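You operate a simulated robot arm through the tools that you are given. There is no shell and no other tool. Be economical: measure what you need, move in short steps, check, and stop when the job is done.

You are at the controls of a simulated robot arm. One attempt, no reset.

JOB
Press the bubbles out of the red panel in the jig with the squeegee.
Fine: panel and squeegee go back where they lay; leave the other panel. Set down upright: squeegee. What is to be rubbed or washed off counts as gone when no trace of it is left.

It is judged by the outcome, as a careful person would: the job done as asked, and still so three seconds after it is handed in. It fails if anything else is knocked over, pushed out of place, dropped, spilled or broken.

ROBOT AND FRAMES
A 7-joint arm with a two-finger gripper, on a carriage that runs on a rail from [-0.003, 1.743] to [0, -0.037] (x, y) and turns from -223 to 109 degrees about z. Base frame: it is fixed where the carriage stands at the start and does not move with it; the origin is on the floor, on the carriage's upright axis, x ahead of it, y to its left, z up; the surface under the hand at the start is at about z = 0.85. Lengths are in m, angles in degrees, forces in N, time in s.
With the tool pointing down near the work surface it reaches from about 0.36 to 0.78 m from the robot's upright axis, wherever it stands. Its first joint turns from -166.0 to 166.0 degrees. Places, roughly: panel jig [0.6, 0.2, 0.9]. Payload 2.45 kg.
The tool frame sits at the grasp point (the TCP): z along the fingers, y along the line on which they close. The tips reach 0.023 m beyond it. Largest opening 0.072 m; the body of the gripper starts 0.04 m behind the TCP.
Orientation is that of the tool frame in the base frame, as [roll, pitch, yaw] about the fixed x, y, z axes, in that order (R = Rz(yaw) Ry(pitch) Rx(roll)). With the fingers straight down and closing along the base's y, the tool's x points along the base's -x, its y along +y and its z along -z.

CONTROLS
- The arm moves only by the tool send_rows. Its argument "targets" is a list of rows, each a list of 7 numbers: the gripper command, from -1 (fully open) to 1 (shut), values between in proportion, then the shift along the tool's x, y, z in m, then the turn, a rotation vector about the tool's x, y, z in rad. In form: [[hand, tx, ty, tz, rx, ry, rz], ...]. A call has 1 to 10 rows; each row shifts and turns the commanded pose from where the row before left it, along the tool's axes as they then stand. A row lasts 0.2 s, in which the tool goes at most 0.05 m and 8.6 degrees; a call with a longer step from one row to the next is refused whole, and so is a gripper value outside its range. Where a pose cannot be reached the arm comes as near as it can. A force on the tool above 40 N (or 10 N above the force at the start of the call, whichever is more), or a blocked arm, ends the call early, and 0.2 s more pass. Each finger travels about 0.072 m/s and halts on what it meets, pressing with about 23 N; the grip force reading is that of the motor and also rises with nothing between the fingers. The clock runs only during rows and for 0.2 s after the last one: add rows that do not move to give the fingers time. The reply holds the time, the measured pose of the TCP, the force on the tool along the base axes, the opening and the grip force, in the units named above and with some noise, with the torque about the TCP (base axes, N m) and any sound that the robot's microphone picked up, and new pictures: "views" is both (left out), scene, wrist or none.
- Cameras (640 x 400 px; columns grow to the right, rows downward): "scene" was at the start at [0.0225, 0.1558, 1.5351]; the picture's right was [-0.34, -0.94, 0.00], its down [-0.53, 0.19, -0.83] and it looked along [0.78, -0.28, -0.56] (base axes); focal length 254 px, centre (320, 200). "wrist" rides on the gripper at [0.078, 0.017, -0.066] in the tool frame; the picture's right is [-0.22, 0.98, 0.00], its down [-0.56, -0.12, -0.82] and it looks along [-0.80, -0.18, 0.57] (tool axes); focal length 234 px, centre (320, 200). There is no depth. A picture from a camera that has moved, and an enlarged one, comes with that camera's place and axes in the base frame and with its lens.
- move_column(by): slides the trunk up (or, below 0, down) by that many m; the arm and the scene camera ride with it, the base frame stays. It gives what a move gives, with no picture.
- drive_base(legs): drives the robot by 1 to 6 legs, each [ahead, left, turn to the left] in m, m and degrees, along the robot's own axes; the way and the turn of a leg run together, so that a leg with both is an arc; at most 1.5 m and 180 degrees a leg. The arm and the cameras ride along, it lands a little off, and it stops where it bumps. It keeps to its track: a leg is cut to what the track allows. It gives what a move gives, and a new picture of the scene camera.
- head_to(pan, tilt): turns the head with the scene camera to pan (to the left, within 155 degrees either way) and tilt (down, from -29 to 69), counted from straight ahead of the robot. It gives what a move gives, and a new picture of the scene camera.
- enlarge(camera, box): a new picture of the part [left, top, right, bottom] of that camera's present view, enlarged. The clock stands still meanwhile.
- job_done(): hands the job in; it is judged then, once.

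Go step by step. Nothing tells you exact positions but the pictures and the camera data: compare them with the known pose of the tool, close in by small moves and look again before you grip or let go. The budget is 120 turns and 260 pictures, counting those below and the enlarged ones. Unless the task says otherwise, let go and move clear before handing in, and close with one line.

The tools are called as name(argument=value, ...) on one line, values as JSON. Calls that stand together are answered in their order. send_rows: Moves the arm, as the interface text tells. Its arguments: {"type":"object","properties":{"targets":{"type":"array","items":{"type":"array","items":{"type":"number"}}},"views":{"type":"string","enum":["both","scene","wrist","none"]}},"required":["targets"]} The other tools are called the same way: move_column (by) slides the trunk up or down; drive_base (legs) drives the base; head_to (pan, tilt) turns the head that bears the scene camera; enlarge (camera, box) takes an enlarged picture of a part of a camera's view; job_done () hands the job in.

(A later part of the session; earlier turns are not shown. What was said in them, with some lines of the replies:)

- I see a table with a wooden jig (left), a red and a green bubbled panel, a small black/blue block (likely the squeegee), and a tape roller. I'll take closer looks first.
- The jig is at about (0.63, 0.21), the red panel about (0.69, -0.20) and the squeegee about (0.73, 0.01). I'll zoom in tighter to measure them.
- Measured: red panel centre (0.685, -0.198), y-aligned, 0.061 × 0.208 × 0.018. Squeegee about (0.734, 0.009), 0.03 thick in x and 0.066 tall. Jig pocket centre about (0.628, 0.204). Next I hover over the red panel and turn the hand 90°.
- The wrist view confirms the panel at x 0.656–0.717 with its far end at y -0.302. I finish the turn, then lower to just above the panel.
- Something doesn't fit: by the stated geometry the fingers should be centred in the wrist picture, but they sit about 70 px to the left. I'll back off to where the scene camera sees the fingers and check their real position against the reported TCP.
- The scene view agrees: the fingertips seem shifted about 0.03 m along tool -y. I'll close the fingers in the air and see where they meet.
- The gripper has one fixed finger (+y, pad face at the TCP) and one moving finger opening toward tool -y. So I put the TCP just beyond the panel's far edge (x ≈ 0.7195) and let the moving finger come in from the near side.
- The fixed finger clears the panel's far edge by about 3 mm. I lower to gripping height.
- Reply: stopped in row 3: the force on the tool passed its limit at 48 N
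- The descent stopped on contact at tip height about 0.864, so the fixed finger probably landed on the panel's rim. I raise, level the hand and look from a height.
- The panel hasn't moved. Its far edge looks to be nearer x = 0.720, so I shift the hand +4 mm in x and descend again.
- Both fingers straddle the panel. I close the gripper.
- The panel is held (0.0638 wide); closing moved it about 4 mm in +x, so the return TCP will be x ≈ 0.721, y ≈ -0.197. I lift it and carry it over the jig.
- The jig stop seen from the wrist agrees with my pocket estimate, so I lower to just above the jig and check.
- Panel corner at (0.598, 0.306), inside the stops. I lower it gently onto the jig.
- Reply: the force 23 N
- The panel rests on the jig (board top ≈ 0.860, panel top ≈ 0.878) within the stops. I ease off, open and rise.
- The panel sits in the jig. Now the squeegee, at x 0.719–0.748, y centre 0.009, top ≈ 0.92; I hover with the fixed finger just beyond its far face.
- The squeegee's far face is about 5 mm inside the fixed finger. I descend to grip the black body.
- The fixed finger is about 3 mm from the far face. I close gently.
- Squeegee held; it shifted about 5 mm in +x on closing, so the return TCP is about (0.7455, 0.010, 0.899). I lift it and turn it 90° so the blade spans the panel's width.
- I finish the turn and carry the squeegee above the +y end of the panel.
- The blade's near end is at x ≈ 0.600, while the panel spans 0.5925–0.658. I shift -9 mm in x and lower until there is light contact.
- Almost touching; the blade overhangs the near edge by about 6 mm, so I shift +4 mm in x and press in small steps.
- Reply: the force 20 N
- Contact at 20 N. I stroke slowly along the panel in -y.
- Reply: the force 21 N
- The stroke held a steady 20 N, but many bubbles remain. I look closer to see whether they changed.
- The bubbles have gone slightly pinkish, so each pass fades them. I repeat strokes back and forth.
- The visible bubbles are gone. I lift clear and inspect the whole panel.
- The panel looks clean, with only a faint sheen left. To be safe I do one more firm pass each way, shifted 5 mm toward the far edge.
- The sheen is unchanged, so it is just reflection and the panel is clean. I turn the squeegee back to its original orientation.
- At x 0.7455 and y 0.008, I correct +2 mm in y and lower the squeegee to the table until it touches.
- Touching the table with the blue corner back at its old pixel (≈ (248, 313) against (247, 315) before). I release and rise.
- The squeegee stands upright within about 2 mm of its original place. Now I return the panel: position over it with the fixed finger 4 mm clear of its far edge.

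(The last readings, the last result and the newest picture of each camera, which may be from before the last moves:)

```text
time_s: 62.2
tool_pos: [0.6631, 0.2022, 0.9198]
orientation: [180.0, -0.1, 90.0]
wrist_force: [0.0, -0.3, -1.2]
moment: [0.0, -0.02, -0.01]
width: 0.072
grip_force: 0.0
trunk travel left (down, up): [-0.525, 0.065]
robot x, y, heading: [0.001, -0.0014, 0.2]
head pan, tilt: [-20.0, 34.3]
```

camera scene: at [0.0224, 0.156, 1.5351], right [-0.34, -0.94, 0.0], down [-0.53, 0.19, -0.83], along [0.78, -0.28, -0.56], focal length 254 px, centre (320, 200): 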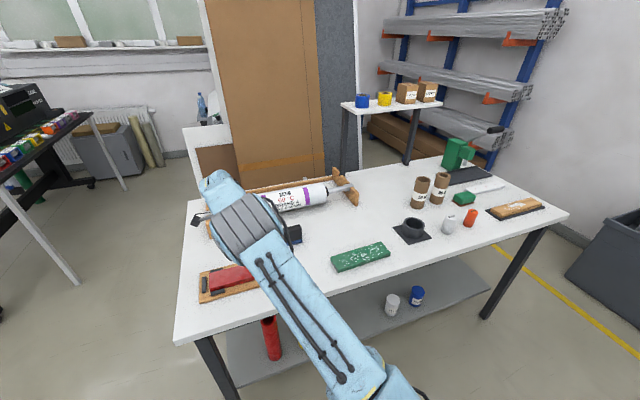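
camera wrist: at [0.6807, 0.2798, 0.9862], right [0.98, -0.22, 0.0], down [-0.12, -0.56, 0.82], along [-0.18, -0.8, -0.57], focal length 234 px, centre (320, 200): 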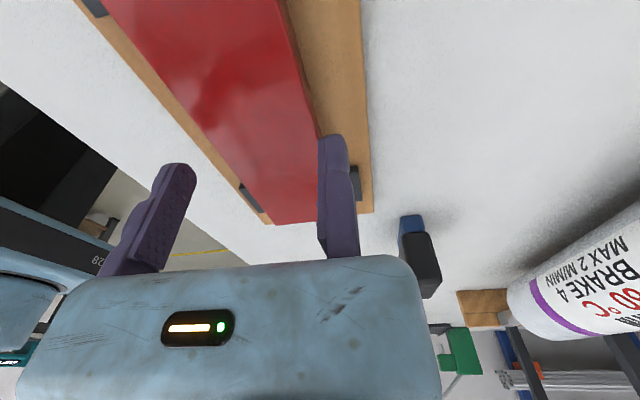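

Geometry matches the first successful approach, so I descend with force watch.

send_rows(targets=[[-1, 0, 0.0008, 0.012, 0, 0, 0], [-1, 0, 0, 0.01, 0, 0, 0], [-1, 0, 0, 0.006, 0, 0, 0], [-1, 0, 0, 0.004, 0, 0, 0], [-1, 0, 0, 0, 0, 0, 0]], views="wrist")

enlarge(camera="wrist", box=[120, 100, 400, 275])

```text
time_s: 63.4
tool_pos: [0.6659, 0.2005, 0.8892]
orientation: [-180.0, -0.1, 90.0]
wrist_force: [0.3, 0.2, 0.8]
moment: [-0.02, -0.02, 0.0]
width: 0.072
grip_force: 0.2
trunk travel left (down, up): [-0.525, 0.065]
robot x, y, heading: [-0.002, 0.004, -0.3]
head pan, tilt: [-20.0, 34.3]
camera wrist: at [0.6839, 0.2794, 0.9549], right [0.98, -0.22, 0.0], down [-0.12, -0.56, 0.82], along [-0.18, -0.8, -0.57], focal length 234 px, centre (320, 200)
```

wrist: 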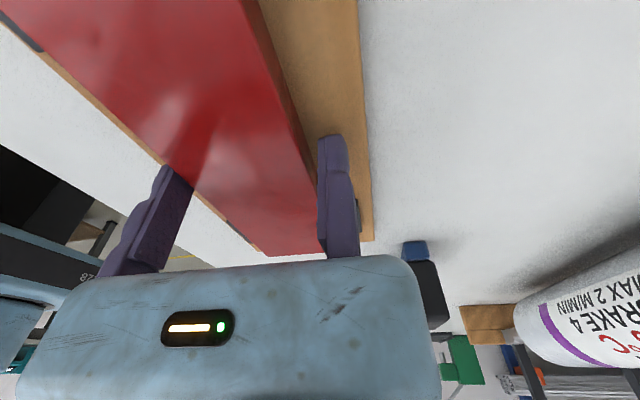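

```text
2.29 times, centred on (260, 188) of wrist
camera zoom: at [0.6839, 0.2794, 0.9549], right [0.98, -0.22, 0.0], down [-0.12, -0.56, 0.82], along [-0.18, -0.8, -0.57], focal length 535 px, centre (457, 229)
```

zoom: 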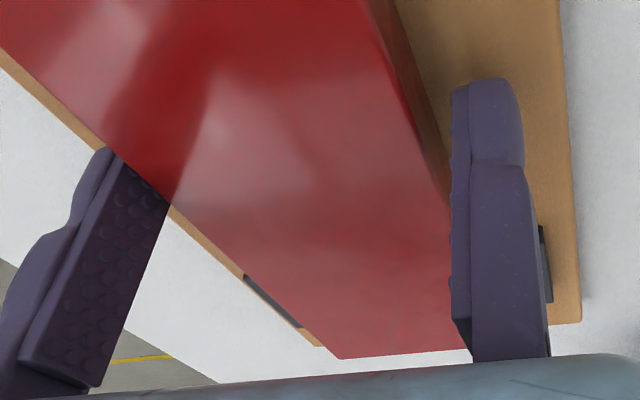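

Straddled. I grip and lift.

send_rows(targets=[[0.0, 0, 0, 0, 0, 0, 0], [1, 0, 0, 0, 0, 0, 0], [1, 0, 0, 0, 0, 0, 0], [1, 0, 0, 0, 0, 0, 0], [1, 0, 0, 0, 0, 0, 0]], views="none")

send_rows(targets=[[1, 0, 0, -0.02, 0, 0, 0], [1, 0, 0, -0.05, 0, 0, 0], [1, 0, 0, -0.045, 0, 0, 0], [1, 0, 0, 0, 0, 0, 0]], views="wrist")

```text
time_s: 64.6
tool_pos: [0.6649, 0.2022, 0.8898]
orientation: [180.0, -0.1, 90.0]
wrist_force: [0.0, -0.1, 0.2]
moment: [0.02, 0.06, 0.0]
width: 0.0637
grip_force: 22.8
trunk travel left (down, up): [-0.525, 0.065]
robot x, y, heading: [-0.0011, 0.0024, -0.1]
head pan, tilt: [-20.0, 34.3]
```

```text
time_s: 65.6
tool_pos: [0.6668, 0.2016, 1.0023]
orientation: [180.0, -0.1, 90.0]
wrist_force: [0.7, 0.0, -1.8]
moment: [-0.01, -0.07, 0.0]
width: 0.0637
grip_force: 23.1
trunk travel left (down, up): [-0.525, 0.065]
robot x, y, heading: [-0.0, 0.0025, -0.2]
head pan, tilt: [-20.0, 34.3]
camera wrist: at [0.684, 0.2789, 1.068], right [0.98, -0.22, 0.0], down [-0.12, -0.56, 0.82], along [-0.18, -0.8, -0.57], focal length 234 px, centre (320, 200)
```

wrist: 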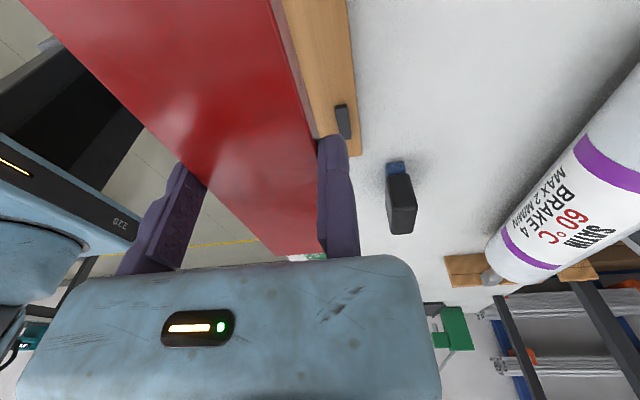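

I carry the panel back above its original place.

send_rows(targets=[[1, -0.0444, 0.0062, 0, 0, 0, 0], [1, -0.0444, 0.0062, 0, 0, 0, 0], [1, -0.0444, 0.0062, 0, 0, 0, 0], [1, -0.0444, 0.0062, 0, 0, 0, 0], [1, -0.0444, 0.0062, 0, 0, 0, 0], [1, -0.0444, 0.0062, 0, 0, 0, 0], [1, -0.0444, 0.0062, 0, 0, 0, 0], [1, -0.0444, 0.0062, 0, 0, 0, 0], [1, -0.0444, 0.0062, 0, 0, 0, 0], [1, 0, 0, 0.04, 0, 0, 0]], views="none")

send_rows(targets=[[1, 0, 0, 0.04, 0, 0, 0], [1, 0, 0, 0.02, 0, 0, 0], [1, 0, 0, 0, 0, 0, 0], [1, 0, 0, 0, 0, 0, 0]], views="both")

enlarge(camera="scene", box=[300, 210, 396, 270])

send_rows(targets=[[1, 0, 0, 0, 0, 0, 0]], views="none")

send_rows(targets=[[1, 0, 0, 0, 0, 0, 0]], views="none")

```text
time_s: 67.8
tool_pos: [0.7239, -0.1961, 0.9607]
orientation: [-180.0, 0.0, 90.0]
wrist_force: [-0.1, -1.0, -2.6]
moment: [0.01, -0.1, -0.03]
width: 0.0635
grip_force: 23.2
trunk travel left (down, up): [-0.525, 0.065]
robot x, y, heading: [0.0029, -0.0005, 0.1]
head pan, tilt: [-20.0, 34.3]
```

```text
time_s: 68.8
tool_pos: [0.7232, -0.198, 0.8989]
orientation: [-180.0, -0.2, 90.0]
wrist_force: [-0.4, -0.3, -1.7]
moment: [0.01, -0.06, -0.03]
width: 0.0634
grip_force: 23.1
trunk travel left (down, up): [-0.525, 0.065]
robot x, y, heading: [-0.001, 0.0005, -0.1]
head pan, tilt: [-20.0, 34.3]
camera scene: at [0.0226, 0.1558, 1.5351], right [-0.34, -0.94, 0.0], down [-0.53, 0.19, -0.83], along [0.78, -0.28, -0.56], focal length 254 px, centre (320, 200)
camera wrist: at [0.7404, -0.1201, 0.9661], right [0.98, -0.22, 0.0], down [-0.12, -0.56, 0.82], along [-0.18, -0.8, -0.57], focal length 234 px, centre (320, 200)
```

scene: 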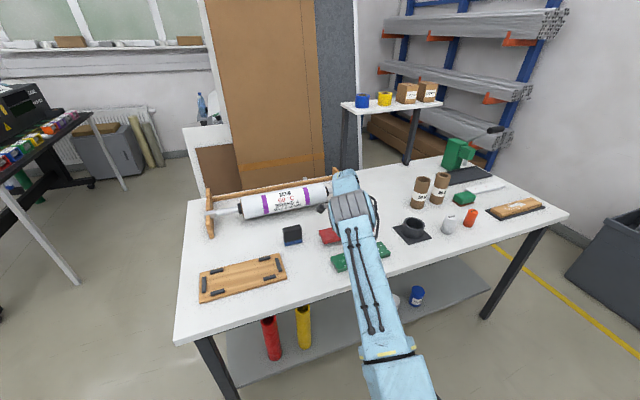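
wrist: 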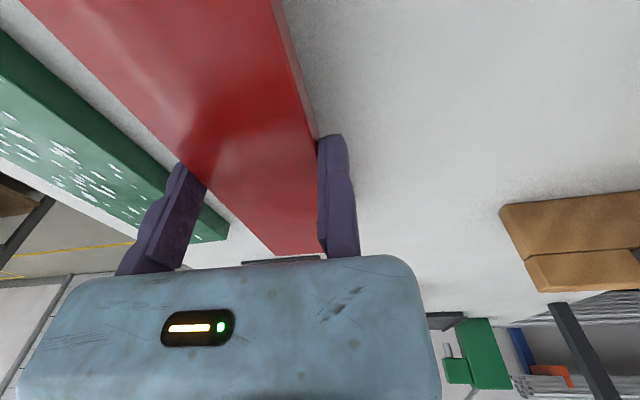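

```text
6.67 times, centred on (348, 240) of scene
camera zoom: at [0.0226, 0.1558, 1.5351], right [-0.34, -0.94, 0.0], down [-0.53, 0.19, -0.83], along [0.78, -0.28, -0.56], focal length 1693 px, centre (133, -67)
```

zoom: 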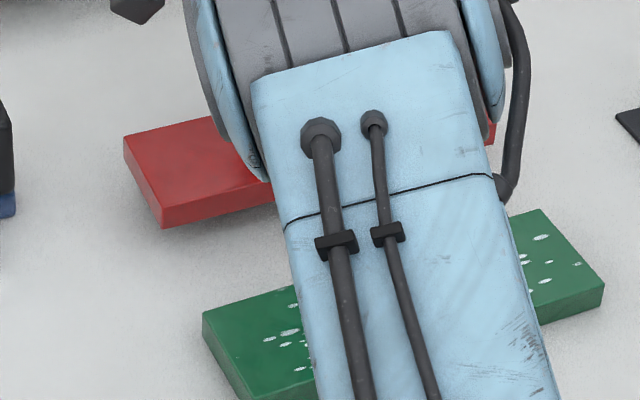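

```text
time_s: 69.2
tool_pos: [0.7222, -0.1972, 0.8994]
orientation: [-180.0, 0.0, 90.0]
wrist_force: [0.7, -0.9, -1.3]
moment: [0.01, -0.09, 0.0]
width: 0.0636
grip_force: 23.3
trunk travel left (down, up): [-0.525, 0.065]
robot x, y, heading: [-0.0018, -0.0004, 0.1]
head pan, tilt: [-20.0, 34.3]
```

```text
time_s: 69.6
tool_pos: [0.7216, -0.1972, 0.8999]
orientation: [180.0, -0.1, 90.0]
wrist_force: [-0.3, 0.4, -2.0]
moment: [0.01, -0.07, 0.0]
width: 0.0635
grip_force: 23.0
trunk travel left (down, up): [-0.525, 0.065]
robot x, y, heading: [-0.0002, -0.0024, -0.1]
head pan, tilt: [-20.0, 34.3]
```

I correct -1.5 mm in x and set the panel down.

send_rows(targets=[[1, 0, -0.0013, 0.012, 0, 0, 0], [1, 0, 0, 0.005, 0, 0, 0], [1, 0, 0, 0.0015, 0, 0, 0], [1, 0, 0, 0, 0, 0, 0]], views="none")

send_rows(targets=[[1, 0, 0, 0.0015, 0, 0, 0], [1, 0, 0, 0, 0, 0, 0]], views="none")

enlarge(camera="scene", box=[300, 210, 396, 270])

```text
time_s: 70.6
tool_pos: [0.7203, -0.1985, 0.8821]
orientation: [179.9, 0.0, 90.0]
wrist_force: [-0.4, 0.6, -2.0]
moment: [-0.01, -0.09, 0.0]
width: 0.0638
grip_force: 23.2
trunk travel left (down, up): [-0.525, 0.065]
robot x, y, heading: [-0.0014, -0.004, -0.1]
head pan, tilt: [-20.0, 34.3]
```

```text
time_s: 71.2
tool_pos: [0.7215, -0.1972, 0.8809]
orientation: [180.0, -0.1, 90.0]
wrist_force: [0.0, -0.3, -2.2]
moment: [0.03, -0.06, 0.02]
width: 0.0637
grip_force: 23.0
trunk travel left (down, up): [-0.525, 0.065]
robot x, y, heading: [-0.0002, -0.0037, 0.1]
head pan, tilt: [-20.0, 34.3]
```

```text
6.67 times, centred on (348, 240) of scene
camera zoom: at [0.0227, 0.1558, 1.5351], right [-0.34, -0.94, 0.0], down [-0.53, 0.19, -0.83], along [0.78, -0.28, -0.56], focal length 1693 px, centre (133, -67)
```

zoom: 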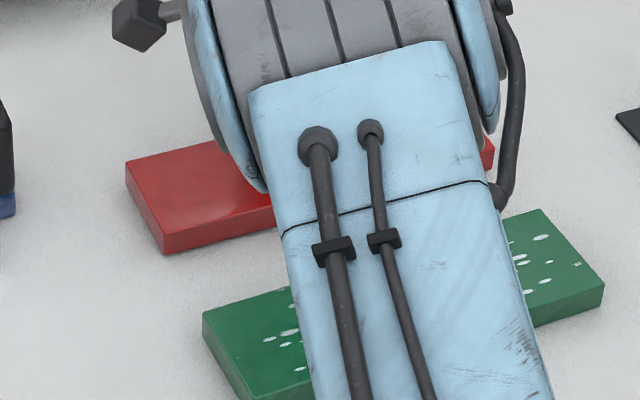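

Nearly down, and the corner is converging on its original pixel (164, 258). I make the last millimetre or two.

send_rows(targets=[[1, 0, 0, 0.0015, 0, 0, 0], [1, 0, 0, 0, 0, 0, 0]], views="none")

send_rows(targets=[[1, 0, 0, 0.001, 0, 0, 0], [1, 0, 0, 0, 0, 0, 0]], views="none")

```text
time_s: 71.8
tool_pos: [0.7216, -0.1983, 0.8809]
orientation: [-180.0, -0.1, 90.1]
wrist_force: [0.5, 0.6, -1.5]
moment: [0.0, -0.03, 0.06]
width: 0.0634
grip_force: 23.0
trunk travel left (down, up): [-0.525, 0.065]
robot x, y, heading: [0.0005, -0.0023, 0.0]
head pan, tilt: [-20.0, 34.3]
```

```text
time_s: 72.4
tool_pos: [0.7228, -0.1978, 0.8797]
orientation: [180.0, -0.1, 89.9]
wrist_force: [0.8, -0.1, -2.8]
moment: [0.02, -0.1, 0.01]
width: 0.0637
grip_force: 23.2
trunk travel left (down, up): [-0.525, 0.065]
robot x, y, heading: [-0.0017, -0.0014, 0.2]
head pan, tilt: [-20.0, 34.3]
```

send_rows(targets=[[1, 0, 0, 0.0015, 0, 0, 0], [1, 0, 0, 0, 0, 0, 0]], views="none")

enlarge(camera="scene", box=[300, 210, 396, 270])

```text
time_s: 73.0
tool_pos: [0.7223, -0.1987, 0.8799]
orientation: [180.0, -0.1, 90.0]
wrist_force: [0.5, 0.9, 4.9]
moment: [0.11, 0.32, -0.02]
width: 0.0638
grip_force: 22.5
trunk travel left (down, up): [-0.525, 0.065]
robot x, y, heading: [0.0018, -0.0076, 0.2]
head pan, tilt: [-20.0, 34.3]
```

```text
6.67 times, centred on (348, 240) of scene
camera zoom: at [0.0223, 0.156, 1.5352], right [-0.34, -0.94, 0.0], down [-0.53, 0.19, -0.83], along [0.78, -0.28, -0.56], focal length 1693 px, centre (133, -67)
```

zoom: 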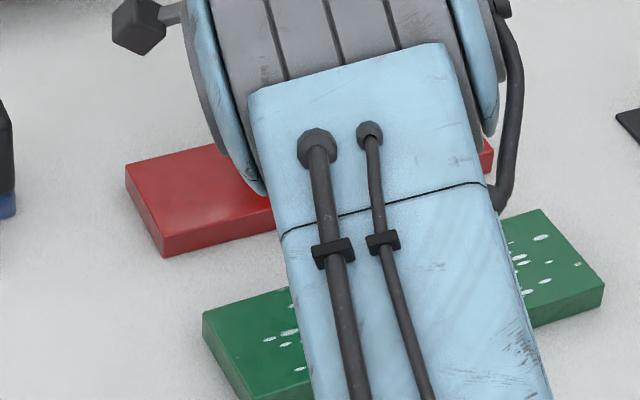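

Contact made and the corner is within a pixel of its original place. I release, rise and retreat.

send_rows(targets=[[0.5, 0, 0, 0, 0, 0, 0], [-1, 0, 0, 0, 0, 0, 0], [-1, 0, 0, 0, 0, 0, 0], [-1, 0, 0.002, 0, 0, 0, 0], [-1, 0, 0, -0.02, 0, 0, 0], [-1, 0, 0, -0.05, 0, 0, 0], [-1, 0, 0, -0.05, 0, 0, 0], [-1, 0, -0.04, -0.03, 0, 0, 0], [-1, 0, -0.04, -0.03, 0, 0, 0], [-1, 0, -0.04, -0.03, 0, 0, 0]], views="none")

send_rows(targets=[[-1, -0.02, -0.035, -0.03, 0, 0, 0], [-1, -0.02, -0.035, -0.03, 0, 0, 0], [-1, -0.02, -0.035, -0.03, 0, 0, 0], [-1, 0, 0, 0, 0, 0, 0]], views="scene")

enlarge(camera="scene", box=[310, 215, 406, 275])

enlarge(camera="scene", box=[268, 215, 316, 255])

enlarge(camera="scene", box=[192, 245, 296, 310])

```text
time_s: 75.2
tool_pos: [0.6017, -0.1967, 1.0871]
orientation: [180.0, -0.2, 90.0]
wrist_force: [0.1, 0.7, -0.6]
moment: [-0.03, -0.02, -0.01]
width: 0.072
grip_force: 0.0
trunk travel left (down, up): [-0.525, 0.065]
robot x, y, heading: [0.0016, -0.0035, -0.1]
head pan, tilt: [-20.0, 34.3]
```

```text
refused: row 1 steps farther than a row can; nothing moved
```

```text
6.67 times, centred on (358, 245) of scene
camera zoom: at [0.0226, 0.1559, 1.5351], right [-0.34, -0.94, 0.0], down [-0.53, 0.19, -0.83], along [0.78, -0.28, -0.56], focal length 1693 px, centre (67, -100)
```

zoom: 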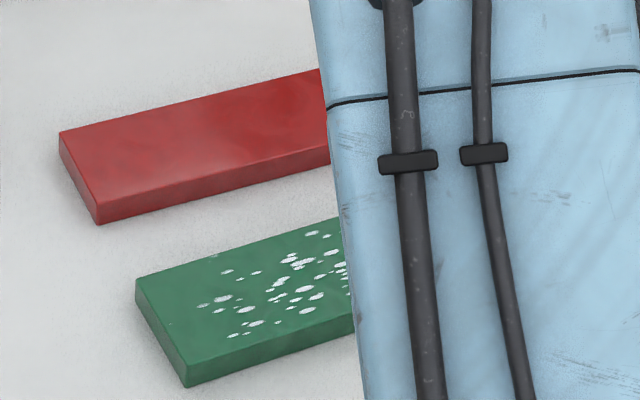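

```text
10.00 times, centred on (292, 235) of scene
camera zoom: at [0.0226, 0.1559, 1.5351], right [-0.34, -0.94, 0.0], down [-0.53, 0.19, -0.83], along [0.78, -0.28, -0.56], focal length 2539 px, centre (600, -150)
```

zoom: 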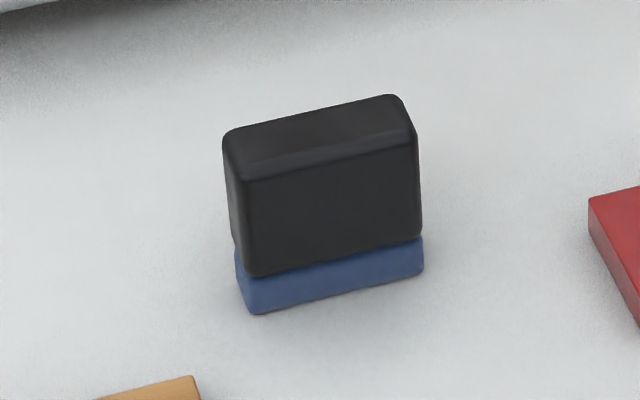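

```text
6.15 times, centred on (244, 278) of scene
camera zoom: at [0.0226, 0.1559, 1.5351], right [-0.34, -0.94, 0.0], down [-0.53, 0.19, -0.83], along [0.78, -0.28, -0.56], focal length 1562 px, centre (788, -277)
```

zoom: 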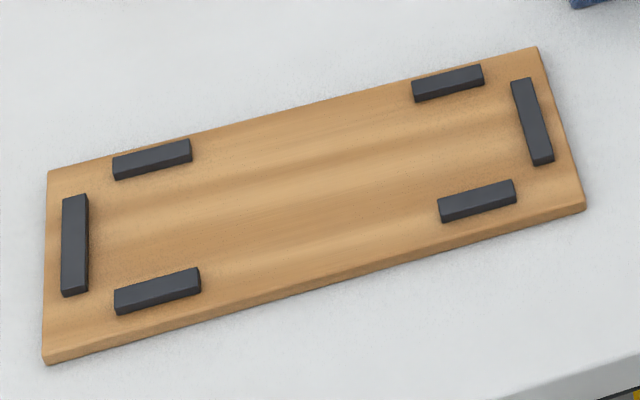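

The panel is back at its pixel position, the squeegee is upright within 2 mm, and the jig hasn't moved. I retreat further for a full check.

send_rows(targets=[[-1, 0, -0.035, -0.03, 0, 0, 0], [-1, 0, -0.035, -0.03, 0, 0, 0], [-1, 0, -0.035, -0.03, 0, 0, 0], [-1, 0, -0.035, -0.02, 0, 0, 0], [-1, 0, 0, 0, 0, 0, 0]], views="scene")

enlarge(camera="scene", box=[310, 215, 406, 275])

```text
time_s: 76.4
tool_pos: [0.4632, -0.1996, 1.1984]
orientation: [180.0, -0.1, 90.1]
wrist_force: [0.0, 0.9, 0.2]
moment: [0.01, -0.02, 0.02]
width: 0.0719
grip_force: 0.1
trunk travel left (down, up): [-0.525, 0.065]
robot x, y, heading: [0.0016, -0.0003, 0.4]
head pan, tilt: [-20.0, 34.3]
camera scene: at [0.0218, 0.1559, 1.5351], right [-0.34, -0.94, 0.0], down [-0.53, 0.19, -0.83], along [0.78, -0.28, -0.56], focal length 254 px, centre (320, 200)
```

scene: 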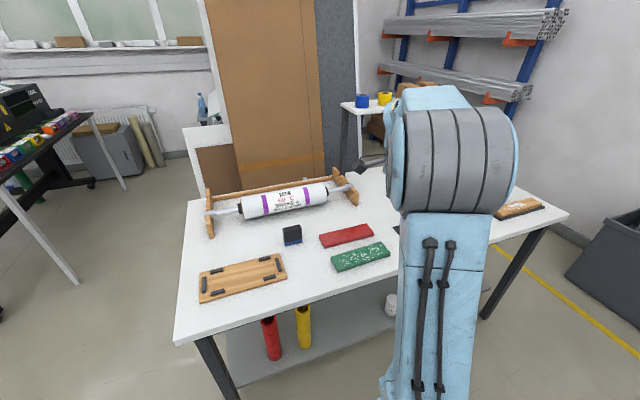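

```text
6.67 times, centred on (358, 245) of scene
camera zoom: at [0.0218, 0.1559, 1.5351], right [-0.34, -0.94, 0.0], down [-0.53, 0.19, -0.83], along [0.78, -0.28, -0.56], focal length 1693 px, centre (67, -100)
```

zoom: 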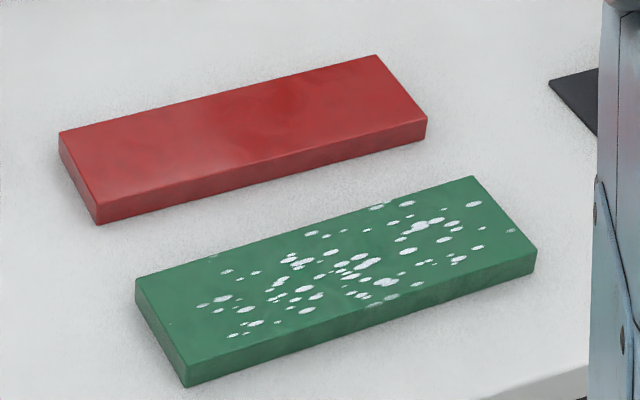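

The red panel shows no bubbles and lies where it was. The green panel is untouched, the squeegee stands upright in its place, and the arm is clear, so I hand in.

job_done()

```text
The job is handed in.
```

The red panel's bubbles are pressed out with no trace visible. The panel is back where it lay, and the squeegee is back upright about 2 mm from where it stood. The green panel and the jig did not move.
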